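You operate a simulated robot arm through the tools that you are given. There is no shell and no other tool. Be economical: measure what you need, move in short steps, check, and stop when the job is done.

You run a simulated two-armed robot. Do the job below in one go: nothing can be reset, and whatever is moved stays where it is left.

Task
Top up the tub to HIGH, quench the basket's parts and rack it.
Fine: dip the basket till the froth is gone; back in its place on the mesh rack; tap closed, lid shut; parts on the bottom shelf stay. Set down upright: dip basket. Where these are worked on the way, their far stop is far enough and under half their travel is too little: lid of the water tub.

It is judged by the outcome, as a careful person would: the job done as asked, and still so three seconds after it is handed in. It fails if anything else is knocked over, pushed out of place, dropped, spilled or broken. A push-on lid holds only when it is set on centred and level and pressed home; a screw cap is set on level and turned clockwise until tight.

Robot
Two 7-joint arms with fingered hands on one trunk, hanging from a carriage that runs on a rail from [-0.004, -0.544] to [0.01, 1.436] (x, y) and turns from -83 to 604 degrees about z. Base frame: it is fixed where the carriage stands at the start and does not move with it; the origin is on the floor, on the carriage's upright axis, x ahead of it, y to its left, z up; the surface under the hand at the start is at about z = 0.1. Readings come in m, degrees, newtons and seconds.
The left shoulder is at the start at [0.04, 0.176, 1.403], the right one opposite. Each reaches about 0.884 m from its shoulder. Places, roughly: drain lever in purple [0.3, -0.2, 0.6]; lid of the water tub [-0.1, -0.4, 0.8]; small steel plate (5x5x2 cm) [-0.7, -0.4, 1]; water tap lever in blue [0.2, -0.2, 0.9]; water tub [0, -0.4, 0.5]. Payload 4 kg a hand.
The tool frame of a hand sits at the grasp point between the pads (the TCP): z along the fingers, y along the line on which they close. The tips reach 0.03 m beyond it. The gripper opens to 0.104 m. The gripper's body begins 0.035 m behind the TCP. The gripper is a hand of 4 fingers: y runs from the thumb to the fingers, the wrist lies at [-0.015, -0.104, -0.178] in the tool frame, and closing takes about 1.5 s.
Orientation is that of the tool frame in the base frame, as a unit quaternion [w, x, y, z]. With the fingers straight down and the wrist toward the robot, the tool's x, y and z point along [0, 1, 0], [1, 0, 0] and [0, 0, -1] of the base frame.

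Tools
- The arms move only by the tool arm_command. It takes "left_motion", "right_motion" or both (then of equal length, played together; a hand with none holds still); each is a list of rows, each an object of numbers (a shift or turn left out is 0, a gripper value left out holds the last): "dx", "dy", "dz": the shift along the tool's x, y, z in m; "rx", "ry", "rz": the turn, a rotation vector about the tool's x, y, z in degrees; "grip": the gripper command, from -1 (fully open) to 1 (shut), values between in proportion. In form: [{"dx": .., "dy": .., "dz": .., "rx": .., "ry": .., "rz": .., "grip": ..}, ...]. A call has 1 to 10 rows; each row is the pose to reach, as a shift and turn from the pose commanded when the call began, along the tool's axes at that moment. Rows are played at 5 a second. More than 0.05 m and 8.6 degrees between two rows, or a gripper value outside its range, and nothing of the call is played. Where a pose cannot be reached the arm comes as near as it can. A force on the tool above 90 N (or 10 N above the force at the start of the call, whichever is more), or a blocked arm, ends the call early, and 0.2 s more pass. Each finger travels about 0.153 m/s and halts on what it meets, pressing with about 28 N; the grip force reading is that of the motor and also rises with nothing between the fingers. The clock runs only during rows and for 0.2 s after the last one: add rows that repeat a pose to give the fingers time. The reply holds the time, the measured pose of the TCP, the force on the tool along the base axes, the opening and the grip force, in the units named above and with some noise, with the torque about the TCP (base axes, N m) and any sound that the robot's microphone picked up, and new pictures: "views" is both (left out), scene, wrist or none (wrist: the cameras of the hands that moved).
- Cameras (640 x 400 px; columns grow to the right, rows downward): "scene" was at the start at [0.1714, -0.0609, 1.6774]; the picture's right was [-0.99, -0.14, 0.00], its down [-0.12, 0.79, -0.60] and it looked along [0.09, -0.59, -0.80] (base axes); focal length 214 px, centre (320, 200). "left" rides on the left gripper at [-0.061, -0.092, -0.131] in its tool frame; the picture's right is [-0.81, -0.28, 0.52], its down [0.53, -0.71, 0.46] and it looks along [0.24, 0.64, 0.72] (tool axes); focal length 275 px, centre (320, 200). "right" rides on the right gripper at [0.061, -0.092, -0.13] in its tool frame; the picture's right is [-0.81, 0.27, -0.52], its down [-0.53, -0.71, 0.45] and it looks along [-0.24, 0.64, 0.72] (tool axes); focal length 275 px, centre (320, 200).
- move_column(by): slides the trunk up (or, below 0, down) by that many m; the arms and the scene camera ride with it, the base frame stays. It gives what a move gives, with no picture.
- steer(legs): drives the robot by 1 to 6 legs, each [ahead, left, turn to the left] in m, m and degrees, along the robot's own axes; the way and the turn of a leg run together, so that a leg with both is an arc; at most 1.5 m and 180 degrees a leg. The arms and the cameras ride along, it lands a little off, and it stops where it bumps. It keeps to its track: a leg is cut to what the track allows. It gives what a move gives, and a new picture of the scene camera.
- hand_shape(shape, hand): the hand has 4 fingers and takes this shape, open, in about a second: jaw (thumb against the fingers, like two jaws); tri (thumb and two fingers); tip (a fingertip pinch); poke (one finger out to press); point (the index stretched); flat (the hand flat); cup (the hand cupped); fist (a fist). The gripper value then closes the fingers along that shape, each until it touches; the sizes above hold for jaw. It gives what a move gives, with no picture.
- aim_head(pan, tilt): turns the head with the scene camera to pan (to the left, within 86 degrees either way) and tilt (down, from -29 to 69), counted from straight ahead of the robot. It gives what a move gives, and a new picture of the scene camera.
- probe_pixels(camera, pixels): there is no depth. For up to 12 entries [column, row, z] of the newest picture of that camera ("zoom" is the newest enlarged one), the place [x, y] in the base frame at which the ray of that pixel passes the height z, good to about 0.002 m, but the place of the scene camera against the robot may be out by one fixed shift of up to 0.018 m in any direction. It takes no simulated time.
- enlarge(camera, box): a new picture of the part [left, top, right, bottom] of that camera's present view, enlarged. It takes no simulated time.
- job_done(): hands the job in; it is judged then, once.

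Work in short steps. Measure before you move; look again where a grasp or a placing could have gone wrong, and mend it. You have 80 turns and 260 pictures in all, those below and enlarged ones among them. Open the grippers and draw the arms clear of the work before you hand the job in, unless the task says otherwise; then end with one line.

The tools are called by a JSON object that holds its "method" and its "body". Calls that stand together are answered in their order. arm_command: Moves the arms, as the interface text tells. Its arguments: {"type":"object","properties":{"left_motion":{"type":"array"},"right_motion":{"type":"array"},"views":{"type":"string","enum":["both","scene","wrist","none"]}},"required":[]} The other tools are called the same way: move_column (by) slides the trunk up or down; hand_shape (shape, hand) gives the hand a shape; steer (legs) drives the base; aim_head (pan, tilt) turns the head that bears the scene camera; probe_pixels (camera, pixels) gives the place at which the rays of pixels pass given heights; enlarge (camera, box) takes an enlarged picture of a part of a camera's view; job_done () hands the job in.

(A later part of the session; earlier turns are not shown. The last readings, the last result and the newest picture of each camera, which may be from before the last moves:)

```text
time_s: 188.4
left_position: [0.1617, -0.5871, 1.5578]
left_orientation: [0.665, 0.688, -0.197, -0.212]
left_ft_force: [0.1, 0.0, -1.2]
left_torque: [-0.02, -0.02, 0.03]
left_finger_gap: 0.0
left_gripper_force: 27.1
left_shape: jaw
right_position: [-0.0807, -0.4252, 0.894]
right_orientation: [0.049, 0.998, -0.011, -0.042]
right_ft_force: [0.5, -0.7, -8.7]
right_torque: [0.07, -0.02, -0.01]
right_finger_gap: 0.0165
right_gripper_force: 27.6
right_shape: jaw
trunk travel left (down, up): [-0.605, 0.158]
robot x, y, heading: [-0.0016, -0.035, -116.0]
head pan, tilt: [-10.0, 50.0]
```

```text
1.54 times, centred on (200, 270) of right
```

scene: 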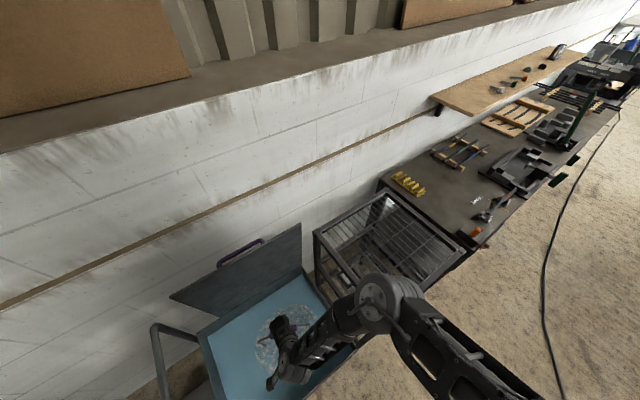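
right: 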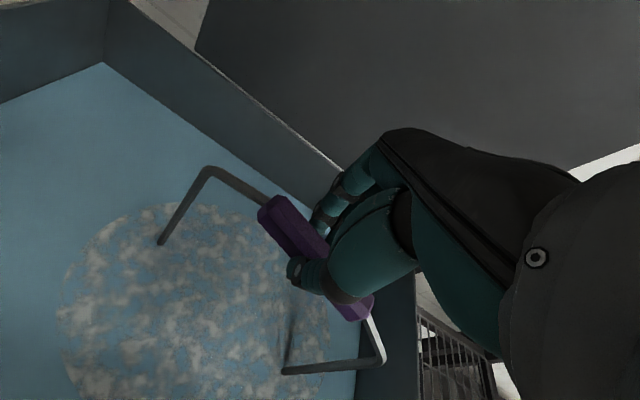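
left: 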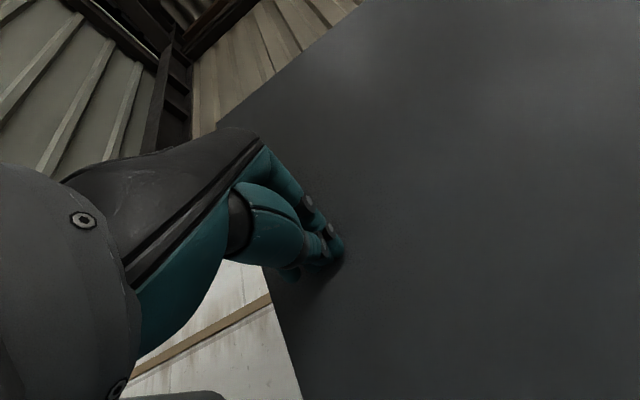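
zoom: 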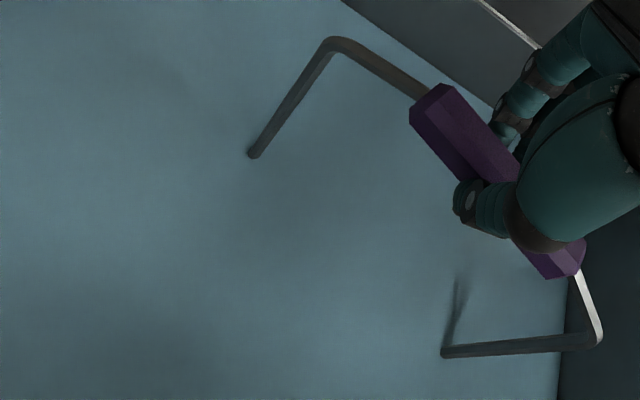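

Froth is gone. Lift out, back off, carry to the right and return over the rack by reversing the path.

{"method": "move_column", "body": {"by": 0.13}}

{"method": "arm_command", "body": {"right_motion": [{"dx": -0.0031, "dy": 0.0038, "dz": -0.037}, {"dx": -0.0062, "dy": 0.0076, "dz": -0.074}, {"dx": -0.0093, "dy": 0.0114, "dz": -0.111}, {"dx": -0.0125, "dy": 0.0152, "dz": -0.148}, {"dx": -0.0156, "dy": 0.0189, "dz": -0.186}, {"dx": -0.0187, "dy": 0.0227, "dz": -0.223}, {"dx": -0.0218, "dy": 0.0265, "dz": -0.26}, {"dx": -0.0249, "dy": 0.0303, "dz": -0.297}, {"dx": -0.0249, "dy": 0.0303, "dz": -0.297}, {"dx": -0.0249, "dy": 0.0303, "dz": -0.297}], "views": "none"}}

{"method": "steer", "body": {"legs": [[-0.288, -0.139, 0]]}}

{"method": "arm_command", "body": {"right_motion": [{"dx": -0.03}, {"dx": -0.07}, {"dx": -0.11, "dz": -0.001}, {"dx": -0.15, "dz": -0.002}, {"dx": -0.19, "dz": -0.003}, {"dx": -0.23, "dz": -0.003}, {"dx": -0.25, "dz": -0.003}], "views": "none"}}

{"method": "arm_command", "body": {"right_motion": [{"dx": -0.03}, {"dx": -0.07}, {"dx": -0.11}, {"dx": -0.15}, {"dx": -0.19, "dy": -0.001, "dz": -0.002}, {"dx": -0.23, "dy": -0.002, "dz": -0.003}, {"dx": -0.255, "dy": -0.003, "dz": -0.003}], "views": "both"}}

```text
time_s: 190.0
left_position: [0.1611, -0.5872, 1.6879]
left_orientation: [0.665, 0.688, -0.198, -0.213]
left_ft_force: [0.0, -0.5, -0.2]
left_torque: [0.0, -0.02, 0.0]
left_finger_gap: 0.0001
left_gripper_force: 27.8
left_shape: jaw
right_position: [-0.0802, -0.426, 1.0236]
right_orientation: [0.05, 0.998, -0.011, -0.041]
right_ft_force: [0.6, 0.2, -9.2]
right_torque: [0.07, -0.02, -0.02]
right_finger_gap: 0.0164
right_gripper_force: 28.5
right_shape: jaw
trunk travel left (down, up): [-0.735, 0.028]
robot x, y, heading: [0.004, -0.0333, -115.8]
head pan, tilt: [-10.0, 50.0]
```

```text
time_s: 192.2
left_position: [0.1612, -0.5871, 1.6886]
left_orientation: [0.666, 0.687, -0.198, -0.212]
left_ft_force: [-0.4, -0.2, 0.2]
left_torque: [0.01, 0.01, 0.0]
left_finger_gap: 0.0
left_gripper_force: 28.1
left_shape: jaw
right_position: [-0.0811, -0.4233, 1.3246]
right_orientation: [0.049, 0.998, -0.011, -0.042]
right_ft_force: [0.4, 0.4, -9.1]
right_torque: [0.09, -0.02, -0.01]
right_finger_gap: 0.0162
right_gripper_force: 28.1
right_shape: jaw
trunk travel left (down, up): [-0.735, 0.028]
robot x, y, heading: [-0.002, -0.0365, -115.9]
head pan, tilt: [-10.0, 50.0]
```

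```text
time_s: 194.3
left_position: [0.163, -0.272, 1.6884]
left_orientation: [0.666, 0.688, -0.197, -0.211]
left_ft_force: [0.2, 0.0, 0.6]
left_torque: [-0.01, 0.0, 0.0]
left_finger_gap: 0.0001
left_gripper_force: 28.0
left_shape: jaw
right_position: [-0.0782, -0.1081, 1.3239]
right_orientation: [0.05, 0.998, -0.011, -0.042]
right_ft_force: [-0.3, -0.9, -8.5]
right_torque: [-0.03, -0.03, -0.03]
right_finger_gap: 0.0161
right_gripper_force: 28.0
right_shape: jaw
trunk travel left (down, up): [-0.735, 0.028]
robot x, y, heading: [0.0015, 0.2841, -115.8]
head pan, tilt: [-10.0, 50.0]
```

scene: 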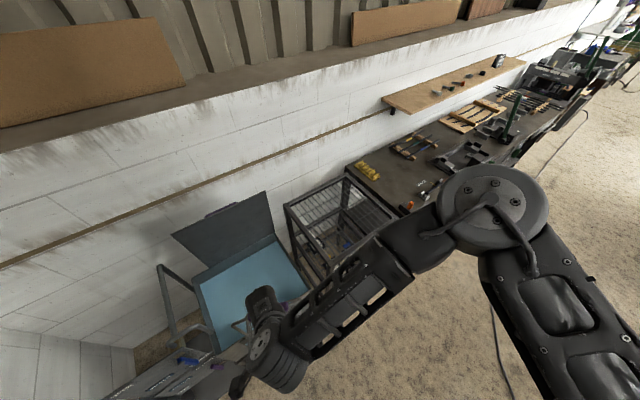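

```text
time_s: 195.9
left_position: [0.1645, -0.2708, 1.6885]
left_orientation: [0.666, 0.687, -0.198, -0.211]
left_ft_force: [-0.2, 0.3, -0.2]
left_torque: [-0.02, 0.02, 0.02]
left_finger_gap: 0.0
left_gripper_force: 28.4
left_shape: jaw
right_position: [-0.328, -0.1009, 1.3484]
right_orientation: [0.049, 0.998, -0.011, -0.043]
right_ft_force: [-0.7, 1.3, -9.0]
right_torque: [0.15, 0.13, 0.03]
right_finger_gap: 0.0166
right_gripper_force: 28.0
right_shape: jaw
trunk travel left (down, up): [-0.735, 0.028]
robot x, y, heading: [0.0047, 0.28, -115.9]
head pan, tilt: [-10.0, 50.0]
```

```text
time_s: 197.5
left_position: [0.1643, -0.2712, 1.6878]
left_orientation: [0.667, 0.687, -0.197, -0.211]
left_ft_force: [-0.1, -0.4, 0.1]
left_torque: [0.02, 0.03, 0.01]
left_finger_gap: 0.0
left_gripper_force: 28.1
left_shape: jaw
right_position: [-0.5828, -0.091, 1.3719]
right_orientation: [0.05, 0.998, -0.012, -0.043]
right_ft_force: [-2.3, 0.1, -9.4]
right_torque: [0.11, 0.23, 0.0]
right_finger_gap: 0.0161
right_gripper_force: 27.8
right_shape: jaw
trunk travel left (down, up): [-0.735, 0.028]
robot x, y, heading: [0.0025, 0.2785, -115.5]
head pan, tilt: [-10.0, 50.0]
5 turns are left
```

scene: 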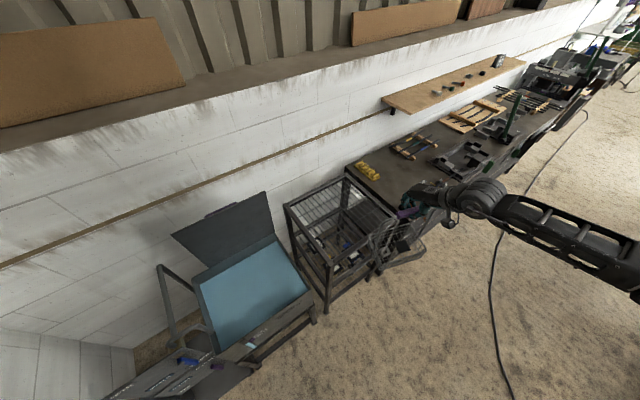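
right: 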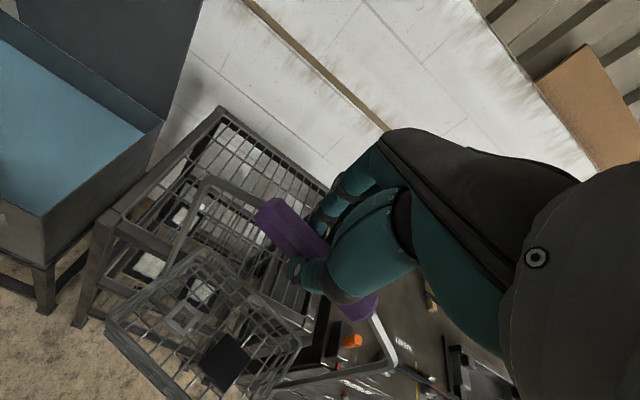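

Parts are cooled (dark). Drive forward 0.296 m and lower the basket to its recorded place.

{"method": "steer", "body": {"legs": [[0.267, 0.1285, 0]]}}

{"method": "arm_command", "body": {"right_motion": [{"dx": -0.004, "dy": -0.002, "dz": 0.02}, {"dx": -0.01, "dy": -0.005, "dz": 0.045}, {"dx": -0.016, "dy": -0.008, "dz": 0.07}, {"dx": -0.0195, "dy": -0.0105, "dz": 0.095}, {"dx": -0.0205, "dy": -0.0114, "dz": 0.11}, {"dx": -0.0205, "dy": -0.0114, "dz": 0.118}, {"dx": -0.0205, "dy": -0.0114, "dz": 0.124}, {"dx": -0.0205, "dy": -0.0114, "dz": 0.124}], "views": "both"}}

{"method": "enlarge", "body": {"camera": "scene", "box": [340, 180, 480, 320]}}

{"method": "enlarge", "body": {"camera": "scene", "box": [140, 200, 360, 400]}}

{"method": "probe_pixels", "body": {"camera": "scene", "pixels": [[192, 304, 1.18], [301, 240, 1.18], [192, 304, 1.16], [301, 240, 1.16]]}}

```text
time_s: 199.5
left_position: [0.1612, -0.5716, 1.6879]
left_orientation: [0.665, 0.688, -0.198, -0.212]
left_ft_force: [-0.7, 0.7, 0.7]
left_torque: [-0.04, 0.03, 0.01]
left_finger_gap: 0.0
left_gripper_force: 28.2
left_shape: jaw
right_position: [-0.583, -0.3907, 1.3714]
right_orientation: [0.049, 0.998, -0.012, -0.041]
right_ft_force: [0.3, 0.5, -8.5]
right_torque: [0.1, -0.09, 0.02]
right_finger_gap: 0.0163
right_gripper_force: 28.1
right_shape: jaw
trunk travel left (down, up): [-0.735, 0.028]
robot x, y, heading: [0.0032, -0.0171, -115.4]
head pan, tilt: [-10.0, 50.0]
```

scene: 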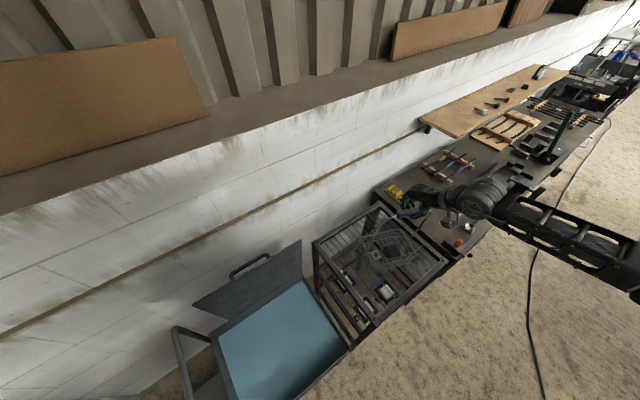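

```text
time_s: 201.3
left_position: [0.1619, -0.5704, 1.6889]
left_orientation: [0.666, 0.687, -0.197, -0.212]
left_ft_force: [-0.4, 0.0, -0.9]
left_torque: [0.0, 0.03, -0.04]
left_finger_gap: 0.0
left_gripper_force: 28.2
left_shape: jaw
right_position: [-0.6139, -0.3962, 1.2508]
right_orientation: [0.054, 0.998, -0.011, -0.041]
right_ft_force: [7.8, -2.0, 16.1]
right_torque: [0.01, -0.09, 0.12]
right_finger_gap: 0.0181
right_gripper_force: 28.0
right_shape: jaw
trunk travel left (down, up): [-0.735, 0.028]
robot x, y, heading: [-0.0, -0.0188, -115.3]
head pan, tilt: [-10.0, 50.0]
```

scene: 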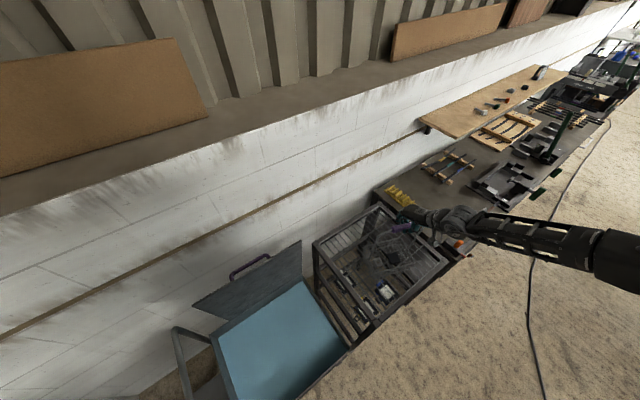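
right: 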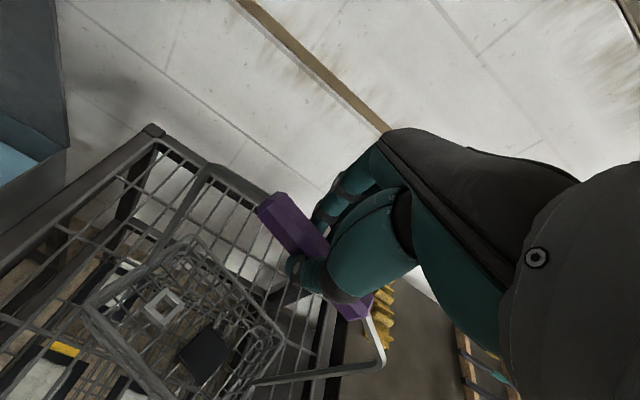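

```text
2.86 times, centred on (410, 250) of scene
```

zoom: 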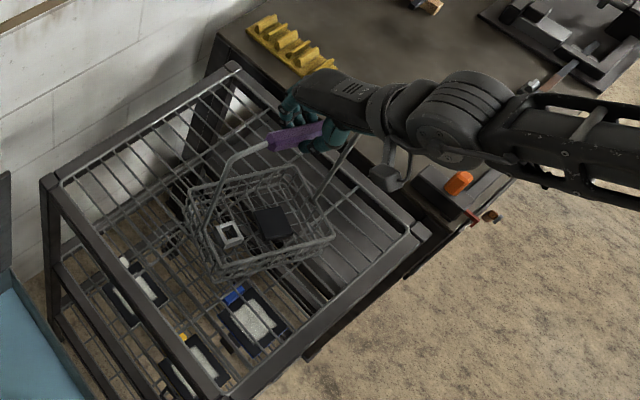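

```text
2.00 times, centred on (250, 300) of scene
```

zoom: 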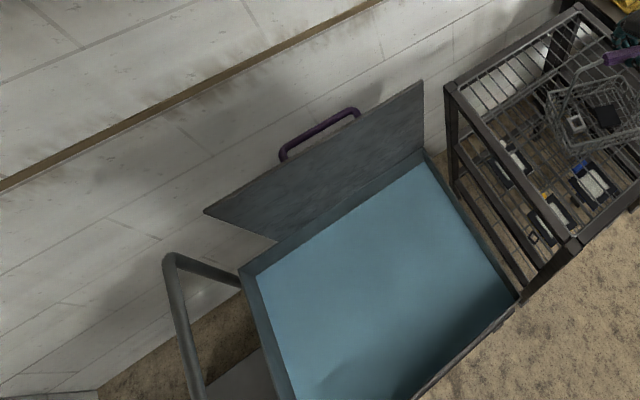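

```text
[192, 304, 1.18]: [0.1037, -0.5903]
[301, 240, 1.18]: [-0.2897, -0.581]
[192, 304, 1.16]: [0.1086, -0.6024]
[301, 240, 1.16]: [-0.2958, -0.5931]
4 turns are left
```

Basket rests on the rack but ~13° yawed and 9 mm back; correct (lift slightly, rotate, shift), set down, release, rise, then go over the lid's upper edge (y≈-0.60, z≈1.19) at x≈-0.22.

{"method": "arm_command", "body": {"right_motion": [{"dz": -0.01}, {"dy": -0.005, "dz": -0.012, "rz": -4}, {"dy": -0.009, "dz": -0.012, "rz": -8}, {"dy": -0.009, "dz": -0.012, "rz": -12}, {"dy": -0.009, "dz": -0.006, "rz": -12}, {"dy": -0.009, "dz": -0.001, "rz": -12}, {"dy": -0.009, "dz": -0.001, "rz": -12, "grip": 0}, {"dy": -0.009, "dz": -0.001, "rz": -12, "grip": -1}, {"dy": -0.009, "dz": -0.001, "rz": -12, "grip": -1}, {"dy": -0.009, "dz": -0.001, "rz": -12, "grip": -1}], "views": "wrist"}}

{"method": "arm_command", "body": {"right_motion": [{"dx": -0.004, "dy": 0.0036, "dz": -0.04, "grip": -1}, {"dx": -0.008, "dy": 0.0072, "dz": -0.08}, {"dx": -0.0121, "dy": 0.0108, "dz": -0.119}, {"dx": 0.0222, "dy": 0.039, "dz": -0.119, "rz": 1.7}, {"dx": 0.0564, "dy": 0.0671, "dz": -0.119, "rz": 3.4}, {"dx": 0.0907, "dy": 0.0953, "dz": -0.119, "rz": 5.1}, {"dx": 0.125, "dy": 0.1234, "dz": -0.119, "rz": 6.9}, {"dx": 0.1593, "dy": 0.1516, "dz": -0.119, "rz": 8.6}, {"dx": 0.1935, "dy": 0.1797, "dz": -0.119, "rz": 10.3}, {"dx": 0.2278, "dy": 0.2078, "dz": -0.119, "rz": 12}], "views": "scene"}}

{"method": "enlarge", "body": {"camera": "scene", "box": [340, 180, 480, 320]}}

{"method": "arm_command", "body": {"right_motion": [{"dx": 0.0393, "dy": 0.0204}, {"dx": 0.0787, "dy": 0.0408}, {"dx": 0.118, "dy": 0.0612}, {"dx": 0.118, "dy": 0.0612}, {"dx": 0.1217, "dy": 0.0562, "dz": 0.0458}, {"dx": 0.1255, "dy": 0.0512, "dz": 0.0917}, {"dx": 0.1292, "dy": 0.0462, "dz": 0.1375}, {"dx": 0.132, "dy": 0.042, "dz": 0.172}, {"dx": 0.132, "dy": 0.042, "dz": 0.172}], "views": "both"}}

{"method": "enlarge", "body": {"camera": "scene", "box": [160, 200, 340, 370]}}

```text
time_s: 203.5
left_position: [0.1618, -0.5713, 1.6874]
left_orientation: [0.667, 0.687, -0.197, -0.211]
left_ft_force: [0.2, -0.1, 0.1]
left_torque: [-0.03, -0.01, 0.02]
left_finger_gap: 0.0001
left_gripper_force: 28.4
left_shape: jaw
right_position: [-0.5667, -0.3747, 1.2358]
right_orientation: [0.049, 0.994, 0.081, -0.059]
right_ft_force: [-0.7, -0.2, 0.7]
right_torque: [-0.01, 0.01, -0.02]
right_finger_gap: 0.1037
right_gripper_force: 0.0
right_shape: jaw
right hand out of reach, approached as far as the arm can: row 2, 3, 4, 5, 6, 7, 8, 9, 10
trunk travel left (down, up): [-0.735, 0.028]
robot x, y, heading: [0.0022, -0.0185, -115.7]
head pan, tilt: [-10.0, 50.0]
```

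right: 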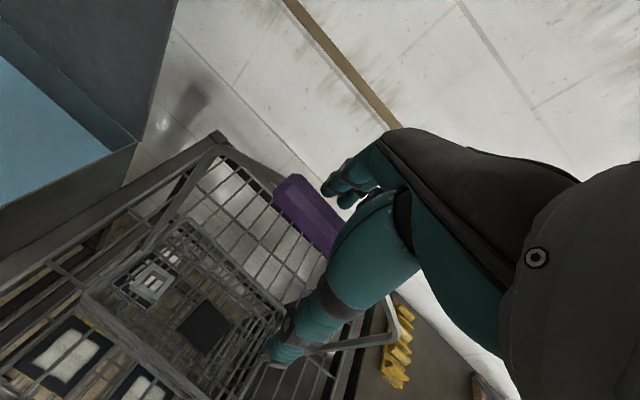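

```text
time_s: 205.7
left_position: [0.1613, -0.5698, 1.6876]
left_orientation: [0.666, 0.687, -0.198, -0.213]
left_ft_force: [0.0, -0.1, 0.5]
left_torque: [-0.04, 0.02, 0.0]
left_finger_gap: 0.0
left_gripper_force: 27.7
left_shape: jaw
right_position: [-0.2912, -0.5302, 1.3467]
right_orientation: [0.049, 0.998, -0.013, -0.043]
right_ft_force: [0.2, 0.0, -0.3]
right_torque: [-0.02, -0.03, 0.0]
right_finger_gap: 0.1036
right_gripper_force: 0.0
right_shape: jaw
right hand out of reach, approached as far as the arm can: row 1, 2, 3
trunk travel left (down, up): [-0.735, 0.028]
robot x, y, heading: [0.0018, -0.0205, -115.5]
head pan, tilt: [-10.0, 50.0]
```

scene: 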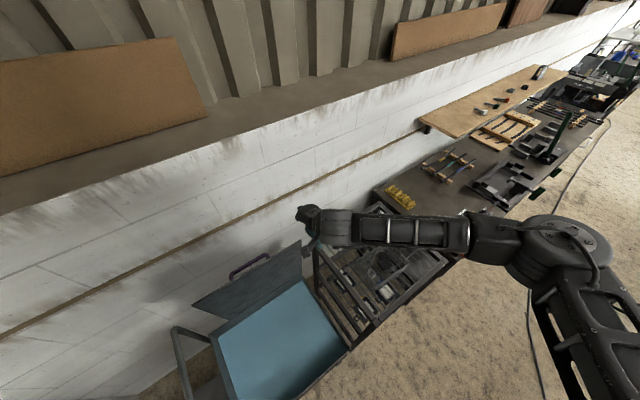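

```text
2.86 times, centred on (410, 250) of scene
```

zoom: 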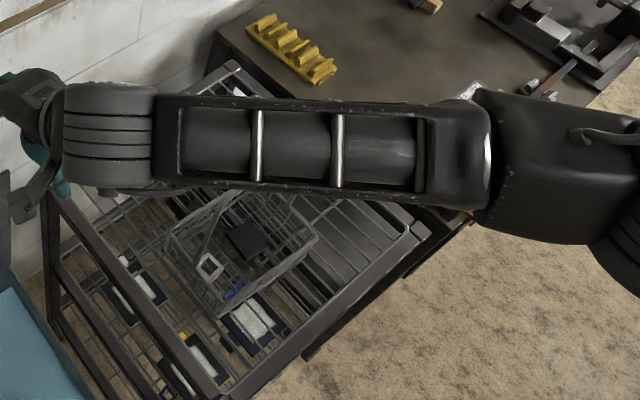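

```text
time_s: 207.7
left_position: [0.1616, -0.571, 1.6881]
left_orientation: [0.666, 0.687, -0.199, -0.212]
left_ft_force: [0.2, -0.5, 0.5]
left_torque: [-0.01, 0.03, 0.02]
left_finger_gap: 0.0
left_gripper_force: 28.0
left_shape: jaw
right_position: [-0.176, -0.5912, 1.1693]
right_orientation: [0.049, 0.998, -0.011, -0.041]
right_ft_force: [0.3, 0.1, -0.3]
right_torque: [0.0, -0.01, -0.01]
right_finger_gap: 0.1037
right_gripper_force: 0.0
right_shape: jaw
trunk travel left (down, up): [-0.735, 0.028]
robot x, y, heading: [-0.0014, -0.0165, -115.6]
head pan, tilt: [-10.0, 50.0]
```

scene: 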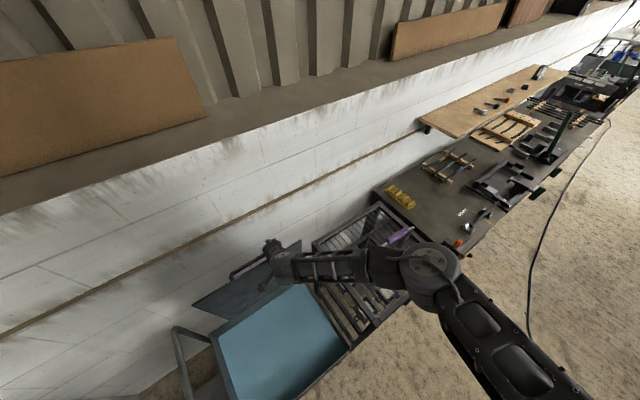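
right: 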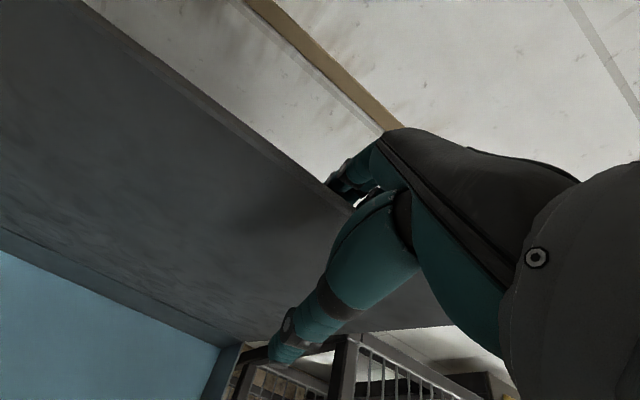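

```text
2.35 times, centred on (250, 285) of scene
3 turns are left
```

zoom: 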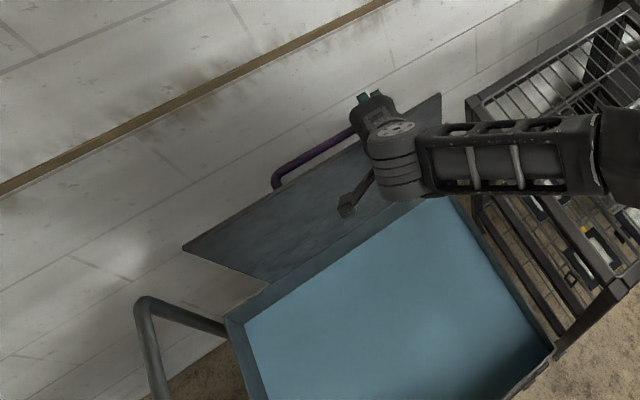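

Lid edge is between my fingers; pull it over to ~45°, then press it down with the column and arm, retreat up and look. I also probe basket points (before/after) to quantify its offset.

{"method": "probe_pixels", "body": {"camera": "scene", "pixels": [[380.3, 263.3, 0.98], [371.5, 272.7, 0.98], [391.8, 254.5, 0.98], [383.8, 264, 0.98], [415.2, 254.2, 1.02], [409.3, 265, 1.02], [396, 232.5, 1.24], [411.7, 223.8, 1.24], [388, 243, 1.24], [413, 228, 1.24]]}}

{"method": "enlarge", "body": {"camera": "scene", "box": [340, 180, 480, 320]}}

{"method": "arm_command", "body": {"right_motion": [{"dx": -0.0398, "dy": 0.0007, "dz": 0.0033}, {"dx": -0.0402, "dy": -0.0245, "dz": 0.0039}, {"dx": -0.0405, "dy": -0.0503, "dz": 0.0054}, {"dx": -0.0405, "dy": -0.0962, "dz": 0.0159}, {"dx": -0.0402, "dy": -0.1218, "dz": 0.0244}, {"dx": -0.0398, "dy": -0.1466, "dz": 0.0346}, {"dx": -0.0393, "dy": -0.1707, "dz": 0.0465}, {"dx": -0.0386, "dy": -0.1939, "dz": 0.0601}, {"dx": -0.0369, "dy": -0.232, "dz": 0.0875}, {"dx": -0.0369, "dy": -0.232, "dz": 0.0875}], "views": "scene"}}

{"method": "move_column", "body": {"by": -0.225}}

{"method": "arm_command", "body": {"right_motion": [{"dz": 0.008}, {"dz": 0.016}, {"dz": 0.024}, {"dz": 0.03}], "views": "both"}}

{"method": "move_column", "body": {"by": 0.225}}

{"method": "enlarge", "body": {"camera": "scene", "box": [160, 180, 460, 390]}}

```text
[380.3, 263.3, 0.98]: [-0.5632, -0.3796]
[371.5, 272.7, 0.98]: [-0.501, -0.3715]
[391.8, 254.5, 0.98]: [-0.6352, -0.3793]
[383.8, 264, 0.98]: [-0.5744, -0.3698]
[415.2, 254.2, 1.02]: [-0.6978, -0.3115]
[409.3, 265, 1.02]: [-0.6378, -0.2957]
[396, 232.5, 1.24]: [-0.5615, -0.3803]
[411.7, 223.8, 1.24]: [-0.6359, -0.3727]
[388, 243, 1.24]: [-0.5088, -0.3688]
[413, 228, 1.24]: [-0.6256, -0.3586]
```

```text
2.86 times, centred on (410, 250) of scene
```

zoom: 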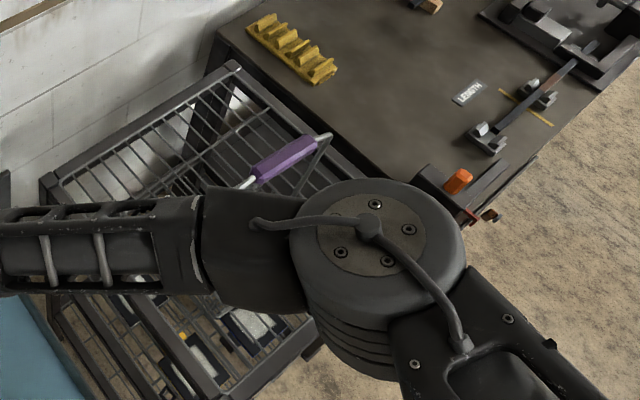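

```text
time_s: 209.9
left_position: [0.161, -0.5709, 1.6883]
left_orientation: [0.666, 0.687, -0.198, -0.212]
left_ft_force: [0.6, -0.5, -0.3]
left_torque: [-0.02, 0.02, -0.07]
left_finger_gap: 0.0
left_gripper_force: 27.8
left_shape: jaw
right_position: [-0.1812, -0.404, 1.0905]
right_orientation: [0.03, 0.998, -0.022, -0.054]
right_ft_force: [-3.6, 2.9, 3.2]
right_torque: [-0.25, -0.07, -0.09]
right_finger_gap: 0.1042
right_gripper_force: 0.1
right_shape: jaw
right hand out of reach, approached as far as the arm can: row 6, 7, 8, 9, 10
trunk travel left (down, up): [-0.735, 0.028]
robot x, y, heading: [-0.0048, -0.0199, -115.3]
head pan, tilt: [-10.0, 50.0]
```

scene: 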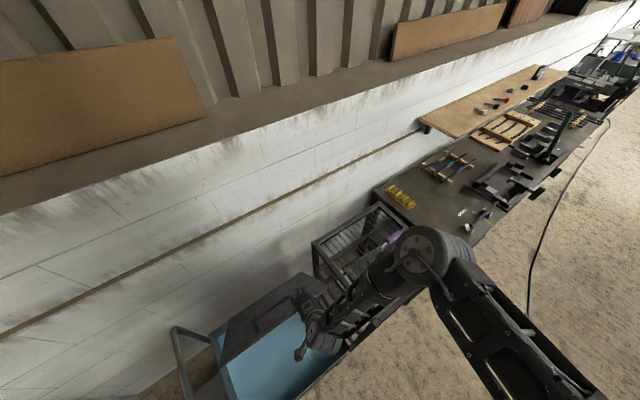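

```text
time_s: 210.8
left_position: [0.1582, -0.5697, 1.6435]
left_orientation: [0.666, 0.687, -0.198, -0.213]
left_ft_force: [-0.2, -0.3, -0.1]
left_torque: [0.0, 0.0, -0.03]
left_finger_gap: 0.0
left_gripper_force: 28.2
left_shape: jaw
right_position: [-0.1864, -0.4, 1.0488]
right_orientation: [0.029, 0.998, -0.023, -0.056]
right_ft_force: [-13.5, 31.3, 38.6]
right_torque: [-2.27, -1.11, 0.01]
right_finger_gap: 0.104
right_gripper_force: 0.1
right_shape: jaw
trunk travel left (down, up): [-0.692, 0.071]
robot x, y, heading: [0.0008, -0.0173, -115.9]
head pan, tilt: [-10.0, 50.0]
stopped: the force on the tool passed its limit at 127 N (the readings are from after the stop); the commanded pose is now the measured one
```

```text
time_s: 211.1
left_position: [0.158, -0.5686, 1.6435]
left_orientation: [0.665, 0.687, -0.198, -0.214]
left_ft_force: [0.6, 0.6, -0.6]
left_torque: [0.06, -0.01, 0.05]
left_finger_gap: 0.0001
left_gripper_force: 27.9
left_shape: jaw
right_position: [-0.1866, -0.3978, 1.0481]
right_orientation: [0.03, 0.998, -0.026, -0.055]
right_ft_force: [-13.6, 37.1, 47.7]
right_torque: [-2.76, -1.26, 0.19]
right_finger_gap: 0.1042
right_gripper_force: 0.0
right_shape: jaw
trunk travel left (down, up): [-0.692, 0.071]
robot x, y, heading: [0.0017, -0.0167, -115.9]
head pan, tilt: [-10.0, 50.0]
stopped in row 1 (right hand): the force on the tool passed its limit at 102 N (the readings are from after the stop); the commanded pose is now the measured one
```

scene: 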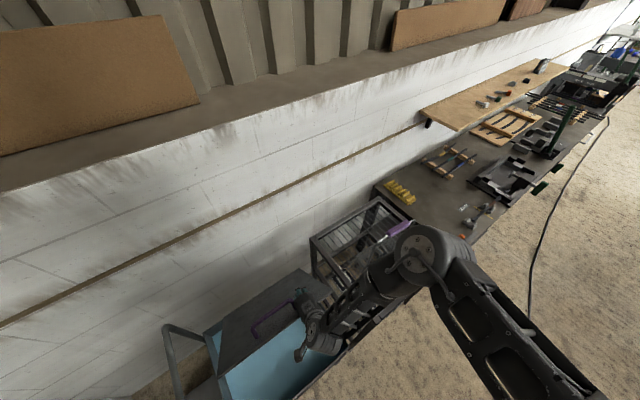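
right: 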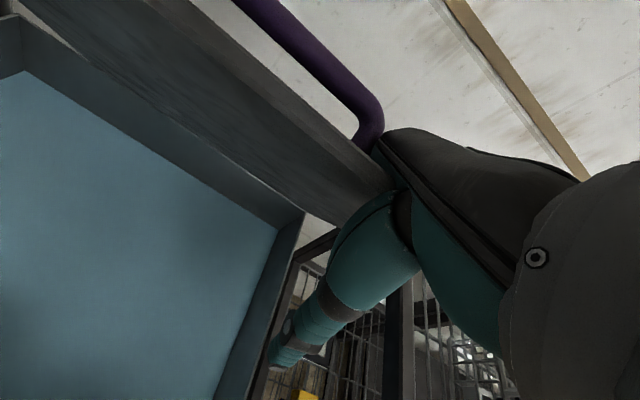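

```text
time_s: 212.2
left_position: [0.1588, -0.5697, 1.717]
left_orientation: [0.666, 0.687, -0.2, -0.213]
left_ft_force: [-0.3, 0.2, 0.3]
left_torque: [0.01, 0.02, 0.0]
left_finger_gap: 0.0
left_gripper_force: 27.9
left_shape: jaw
right_position: [-0.1807, -0.4021, 1.1193]
right_orientation: [0.031, 0.998, -0.024, -0.053]
right_ft_force: [0.9, 0.1, 0.2]
right_torque: [0.0, -0.02, -0.01]
right_finger_gap: 0.1039
right_gripper_force: 0.1
right_shape: jaw
right hand out of reach, approached as far as the arm can: row 1
trunk travel left (down, up): [-0.763, 0.0]
robot x, y, heading: [0.0036, -0.0152, -115.9]
head pan, tilt: [-10.0, 50.0]
```

```text
1.90 times, centred on (310, 285) of scene
2 turns are left
```

zoom: 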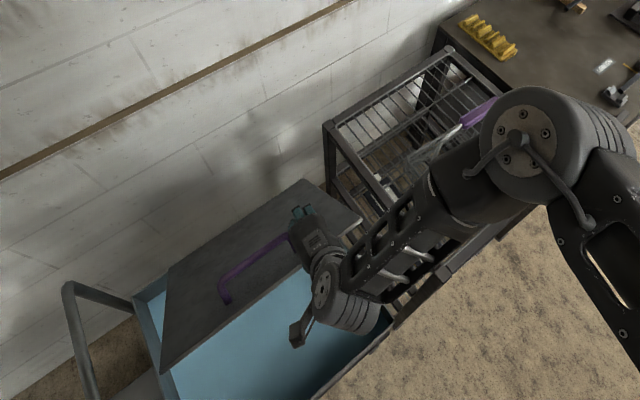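

Two turns left: the lid is half-closed (~52°). Raise, close the fingers, press the lid down from above between hinge and handle, then rise and hover over the basket (which sits ~5.5 cm off in +x) with pictures.

{"method": "arm_command", "body": {"right_motion": [{"dx": -0.0047, "dy": 0.0029, "dz": -0.0446}, {"dx": -0.0094, "dy": 0.0058, "dz": -0.0891}, {"dx": -0.0135, "dy": 0.0083, "dz": -0.1287}, {"dx": 0.02, "dy": 0.015, "dz": -0.132, "grip": 0}, {"dx": 0.055, "dy": 0.022, "dz": -0.135, "grip": 1}, {"dx": 0.088, "dy": 0.0287, "dz": -0.138, "grip": 1}, {"dx": 0.088, "dy": 0.0287, "dz": -0.138, "grip": 1}, {"dx": 0.088, "dy": 0.0287, "dz": -0.138, "grip": 1}, {"dx": 0.088, "dy": 0.0287, "dz": -0.138, "grip": 1}], "views": "none"}}

{"method": "steer", "body": {"legs": [[0.054, 0.026, 0]]}}

{"method": "arm_command", "body": {"right_motion": [{"dx": 0.0046, "dy": -0.0028, "dz": 0.0436}, {"dx": 0.0092, "dy": -0.0056, "dz": 0.0871}, {"dx": 0.0137, "dy": -0.0085, "dz": 0.1307}, {"dx": 0.0183, "dy": -0.0113, "dz": 0.1742}, {"dx": 0.0229, "dy": -0.0141, "dz": 0.2178}], "views": "none"}}

{"method": "move_column", "body": {"by": -0.22}}

{"method": "arm_command", "body": {"right_motion": [{"dz": 0.008}, {"dz": 0.016}, {"dz": 0.024}, {"dz": 0.03}], "views": "both"}}

{"method": "move_column", "body": {"by": 0.195}}

{"method": "arm_command", "body": {"right_motion": [{"dx": -0.0044, "dy": 0.0027, "dz": -0.0421}, {"dx": -0.0088, "dy": 0.0054, "dz": -0.0841}, {"dx": -0.0133, "dy": 0.0082, "dz": -0.1262}, {"dx": -0.0177, "dy": 0.0109, "dz": -0.1683}, {"dx": -0.0221, "dy": 0.0136, "dz": -0.2104}, {"dx": -0.0266, "dy": 0.0164, "dz": -0.2525}, {"dx": -0.031, "dy": 0.0191, "dz": -0.2945, "grip": 0}, {"dx": -0.0354, "dy": 0.0218, "dz": -0.3366, "grip": -1}, {"dx": -0.0354, "dy": 0.0218, "dz": -0.3366, "grip": -1}], "views": "none"}}

{"method": "steer", "body": {"legs": [[-0.054, -0.026, 0]]}}

{"method": "arm_command", "body": {"right_motion": [{"dx": -0.0403, "dy": -0.0022, "dz": 0.0041}, {"dx": -0.0807, "dy": -0.0045, "dz": 0.0082}, {"dx": -0.121, "dy": -0.0067, "dz": 0.0122}, {"dx": -0.1613, "dy": -0.009, "dz": 0.0163}, {"dx": -0.2017, "dy": -0.0112, "dz": 0.0204}, {"dx": -0.242, "dy": -0.0135, "dz": 0.0245}], "views": "none"}}

{"method": "arm_command", "body": {"right_motion": [{"dx": -0.0403, "dy": -0.0022, "dz": 0.0041}, {"dx": -0.0807, "dy": -0.0045, "dz": 0.0082}, {"dx": -0.121, "dy": -0.0067, "dz": 0.0122}, {"dx": -0.1613, "dy": -0.009, "dz": 0.0163}, {"dx": -0.2017, "dy": -0.0112, "dz": 0.0204}, {"dx": -0.242, "dy": -0.0135, "dz": 0.0245}], "views": "both"}}

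{"method": "enlarge", "body": {"camera": "scene", "box": [160, 180, 460, 390]}}

{"method": "enlarge", "body": {"camera": "scene", "box": [340, 180, 480, 320]}}

```text
time_s: 214.2
left_position: [0.1609, -0.5708, 1.7161]
left_orientation: [0.666, 0.686, -0.2, -0.212]
left_ft_force: [0.4, -0.7, -0.2]
left_torque: [-0.01, -0.02, 0.0]
left_finger_gap: 0.0
left_gripper_force: 27.9
left_shape: jaw
right_position: [-0.0808, -0.4272, 1.2497]
right_orientation: [0.031, 0.998, -0.025, -0.053]
right_ft_force: [-0.2, -0.5, -0.6]
right_torque: [0.0, -0.03, 0.03]
right_finger_gap: 0.0
right_gripper_force: 28.4
right_shape: jaw
trunk travel left (down, up): [-0.763, 0.0]
robot x, y, heading: [0.0008, -0.0169, -115.6]
head pan, tilt: [-10.0, 50.0]
```

```text
time_s: 215.2
left_position: [0.1599, -0.629, 1.7155]
left_orientation: [0.666, 0.686, -0.199, -0.212]
left_ft_force: [0.0, -0.1, -0.9]
left_torque: [-0.02, 0.01, 0.01]
left_finger_gap: 0.0
left_gripper_force: 27.8
left_shape: jaw
right_position: [-0.0819, -0.4861, 1.249]
right_orientation: [0.03, 0.998, -0.024, -0.053]
right_ft_force: [0.2, -0.6, -0.1]
right_torque: [0.03, 0.02, 0.0]
right_finger_gap: 0.0002
right_gripper_force: 27.9
right_shape: jaw
trunk travel left (down, up): [-0.763, 0.0]
robot x, y, heading: [0.0002, -0.0759, -116.0]
head pan, tilt: [-10.0, 50.0]
```

scene: 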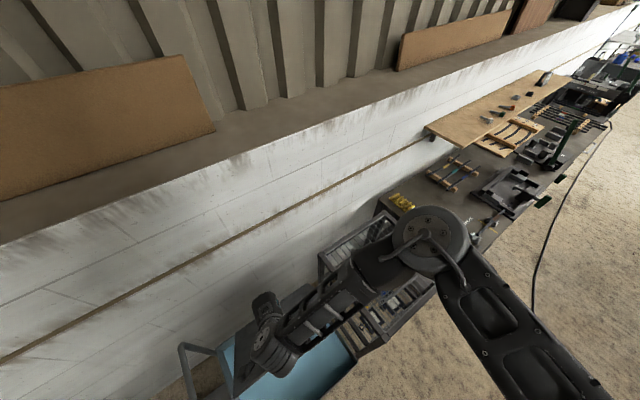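

```text
time_s: 216.4
left_position: [0.1591, -0.6288, 1.7155]
left_orientation: [0.666, 0.687, -0.199, -0.212]
left_ft_force: [0.4, 0.0, 0.4]
left_torque: [-0.02, 0.0, 0.01]
left_finger_gap: 0.0
left_gripper_force: 28.0
left_shape: jaw
right_position: [-0.0826, -0.4859, 1.0291]
right_orientation: [0.03, 0.998, -0.024, -0.053]
right_ft_force: [0.3, -1.0, 0.0]
right_torque: [0.03, -0.04, 0.01]
right_finger_gap: 0.0
right_gripper_force: 28.0
right_shape: jaw
trunk travel left (down, up): [-0.763, 0.0]
robot x, y, heading: [-0.0025, -0.0779, -116.0]
head pan, tilt: [-10.0, 50.0]
```

```text
time_s: 216.9
left_position: [0.1593, -0.6296, 1.7059]
left_orientation: [0.666, 0.686, -0.2, -0.212]
left_ft_force: [0.3, -0.9, 0.4]
left_torque: [0.05, -0.01, -0.03]
left_finger_gap: 0.0002
left_gripper_force: 28.9
left_shape: jaw
right_position: [-0.0772, -0.4857, 1.0208]
right_orientation: [0.03, 0.998, -0.023, -0.051]
right_ft_force: [1.2, -2.0, 0.9]
right_torque: [0.05, 0.01, 0.02]
right_finger_gap: 0.0001
right_gripper_force: 27.8
right_shape: jaw
trunk travel left (down, up): [-0.752, 0.011]
robot x, y, heading: [-0.0015, -0.0753, -116.1]
head pan, tilt: [-10.0, 50.0]
stopped: the force on the tool passed its limit at 119 N (the readings are from after the stop); the commanded pose is now the measured one
```

```text
time_s: 217.9
left_position: [0.158, -0.6246, 1.7031]
left_orientation: [0.664, 0.688, -0.199, -0.214]
left_ft_force: [0.4, -0.2, -0.2]
left_torque: [-0.01, 0.01, -0.03]
left_finger_gap: 0.0
left_gripper_force: 28.3
left_shape: jaw
right_position: [-0.0793, -0.4736, 0.9897]
right_orientation: [0.023, 0.998, -0.02, -0.048]
right_ft_force: [-10.7, 56.8, 65.3]
right_torque: [0.2, -1.48, 1.34]
right_finger_gap: 0.0001
right_gripper_force: 27.9
right_shape: jaw
trunk travel left (down, up): [-0.752, 0.011]
robot x, y, heading: [-0.0022, -0.0747, -116.0]
head pan, tilt: [-10.0, 50.0]
```

scene: 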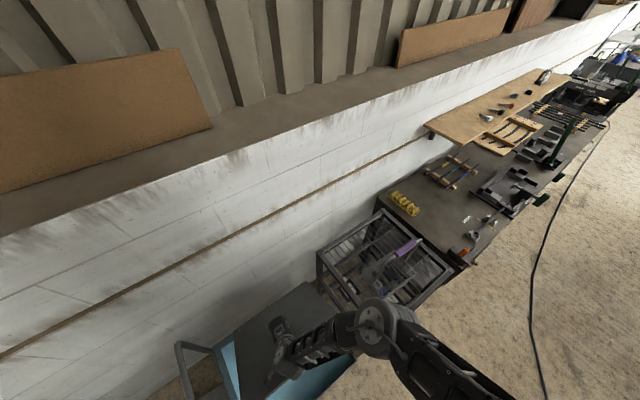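
right: 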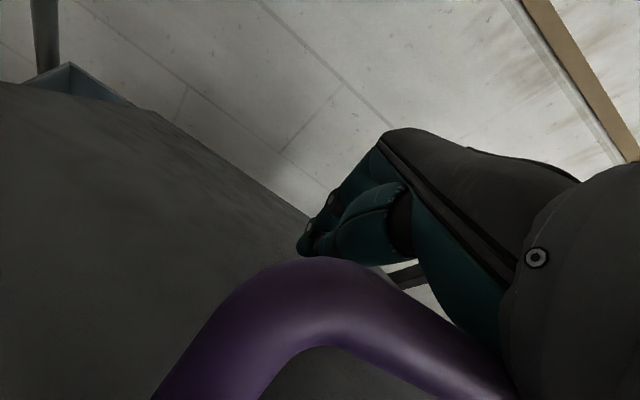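

```text
time_s: 218.5
left_position: [0.1587, -0.6299, 1.7161]
left_orientation: [0.666, 0.687, -0.199, -0.213]
left_ft_force: [0.1, 0.1, -1.0]
left_torque: [-0.03, 0.01, 0.01]
left_finger_gap: 0.0002
left_gripper_force: 27.8
left_shape: jaw
right_position: [-0.0819, -0.487, 1.0018]
right_orientation: [0.03, 0.998, -0.023, -0.052]
right_ft_force: [0.8, -0.2, -0.7]
right_torque: [-0.01, 0.02, -0.03]
right_finger_gap: 0.0
right_gripper_force: 27.7
right_shape: jaw
right hand out of reach, approached as far as the arm can: row 1
trunk travel left (down, up): [-0.763, 0.0]
robot x, y, heading: [0.0017, -0.0805, -115.8]
head pan, tilt: [-10.0, 50.0]
```

```text
time_s: 220.5
left_position: [0.1581, -0.6295, 1.7167]
left_orientation: [0.666, 0.686, -0.2, -0.213]
left_ft_force: [1.0, 0.3, 0.1]
left_torque: [0.02, -0.05, -0.02]
left_finger_gap: 0.0
left_gripper_force: 28.4
left_shape: jaw
right_position: [-0.0817, -0.4864, 1.3463]
right_orientation: [0.029, 0.998, -0.023, -0.051]
right_ft_force: [-0.6, 0.5, -0.4]
right_torque: [0.03, -0.02, 0.0]
right_finger_gap: 0.104
right_gripper_force: 0.1
right_shape: jaw
trunk travel left (down, up): [-0.763, 0.0]
robot x, y, heading: [-0.0032, -0.0773, -115.7]
head pan, tilt: [-10.0, 50.0]
```

```text
time_s: 221.5
left_position: [0.1581, -0.5687, 1.7166]
left_orientation: [0.665, 0.686, -0.201, -0.214]
left_ft_force: [-0.3, 0.3, 0.1]
left_torque: [0.01, 0.0, 0.03]
left_finger_gap: 0.0
left_gripper_force: 27.7
left_shape: jaw
right_position: [-0.0828, -0.4272, 1.345]
right_orientation: [0.029, 0.998, -0.022, -0.051]
right_ft_force: [-0.2, 0.7, 0.1]
right_torque: [0.0, 0.01, 0.02]
right_finger_gap: 0.1036
right_gripper_force: 0.1
right_shape: jaw
trunk travel left (down, up): [-0.763, 0.0]
robot x, y, heading: [0.0019, -0.0151, -115.9]
head pan, tilt: [-10.0, 50.0]
```

scene: 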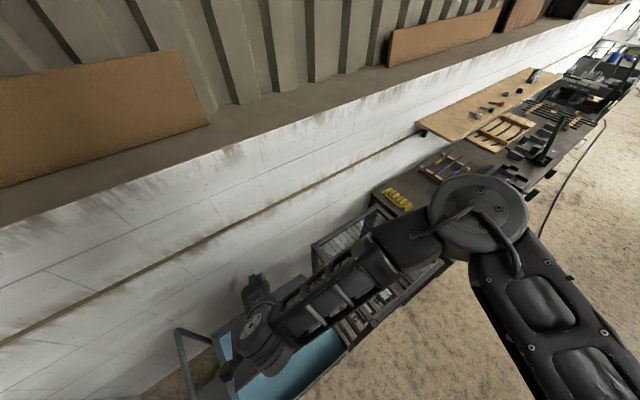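

```text
time_s: 222.9
left_position: [0.1581, -0.57, 1.7167]
left_orientation: [0.666, 0.687, -0.199, -0.212]
left_ft_force: [0.7, -0.4, 0.3]
left_torque: [0.02, 0.0, 0.02]
left_finger_gap: 0.0002
left_gripper_force: 28.1
left_shape: jaw
right_position: [-0.3233, -0.4058, 1.3449]
right_orientation: [0.03, 0.998, -0.022, -0.051]
right_ft_force: [0.3, -0.5, -0.5]
right_torque: [0.01, 0.04, -0.01]
right_finger_gap: 0.1039
right_gripper_force: 0.1
right_shape: jaw
trunk travel left (down, up): [-0.763, 0.0]
robot x, y, heading: [0.0032, -0.0157, -115.7]
head pan, tilt: [-10.0, 50.0]
```

```text
time_s: 224.3
left_position: [0.159, -0.5701, 1.7171]
left_orientation: [0.666, 0.687, -0.2, -0.213]
left_ft_force: [-0.1, -0.3, -0.1]
left_torque: [0.0, 0.01, -0.01]
left_finger_gap: 0.0
left_gripper_force: 28.3
left_shape: jaw
right_position: [-0.5686, -0.3794, 1.3412]
right_orientation: [0.029, 0.998, -0.024, -0.049]
right_ft_force: [-0.2, 0.1, -0.5]
right_torque: [0.01, -0.03, -0.03]
right_finger_gap: 0.1038
right_gripper_force: 0.0
right_shape: jaw
trunk travel left (down, up): [-0.763, 0.0]
robot x, y, heading: [0.0035, -0.0135, -115.7]
head pan, tilt: [-10.0, 50.0]
```

scene: 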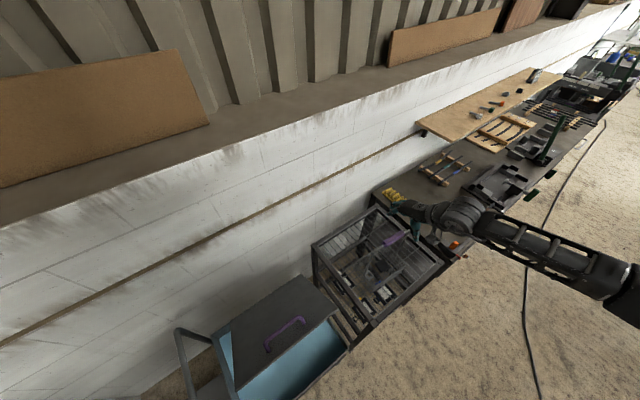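
right: 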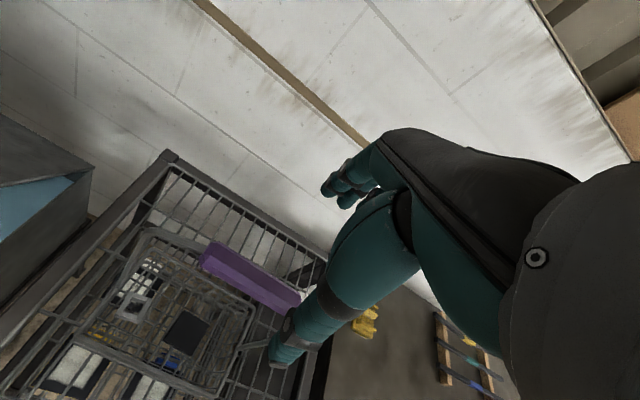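

```text
1.90 times, centred on (310, 285) of scene
```

zoom: 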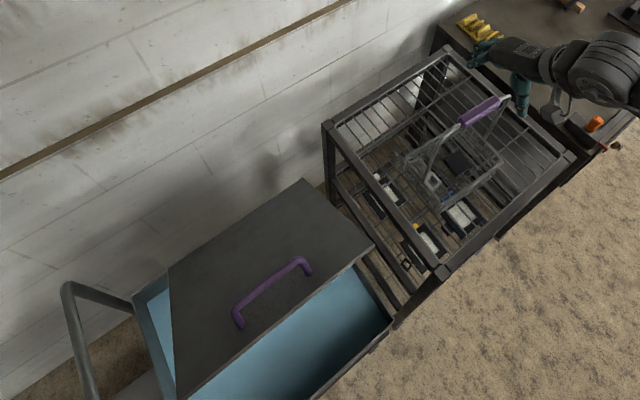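

```text
2.86 times, centred on (410, 250) of scene
1 turns are left
```

zoom: 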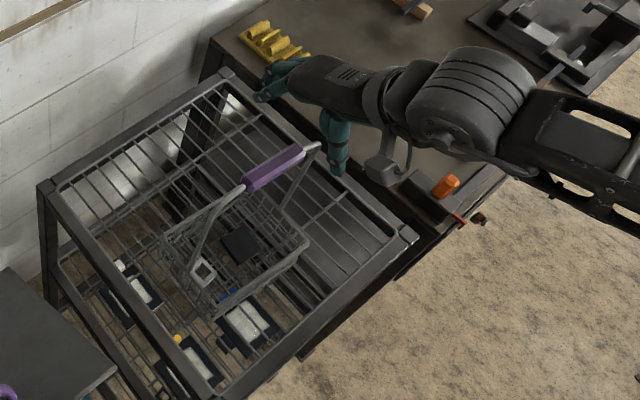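

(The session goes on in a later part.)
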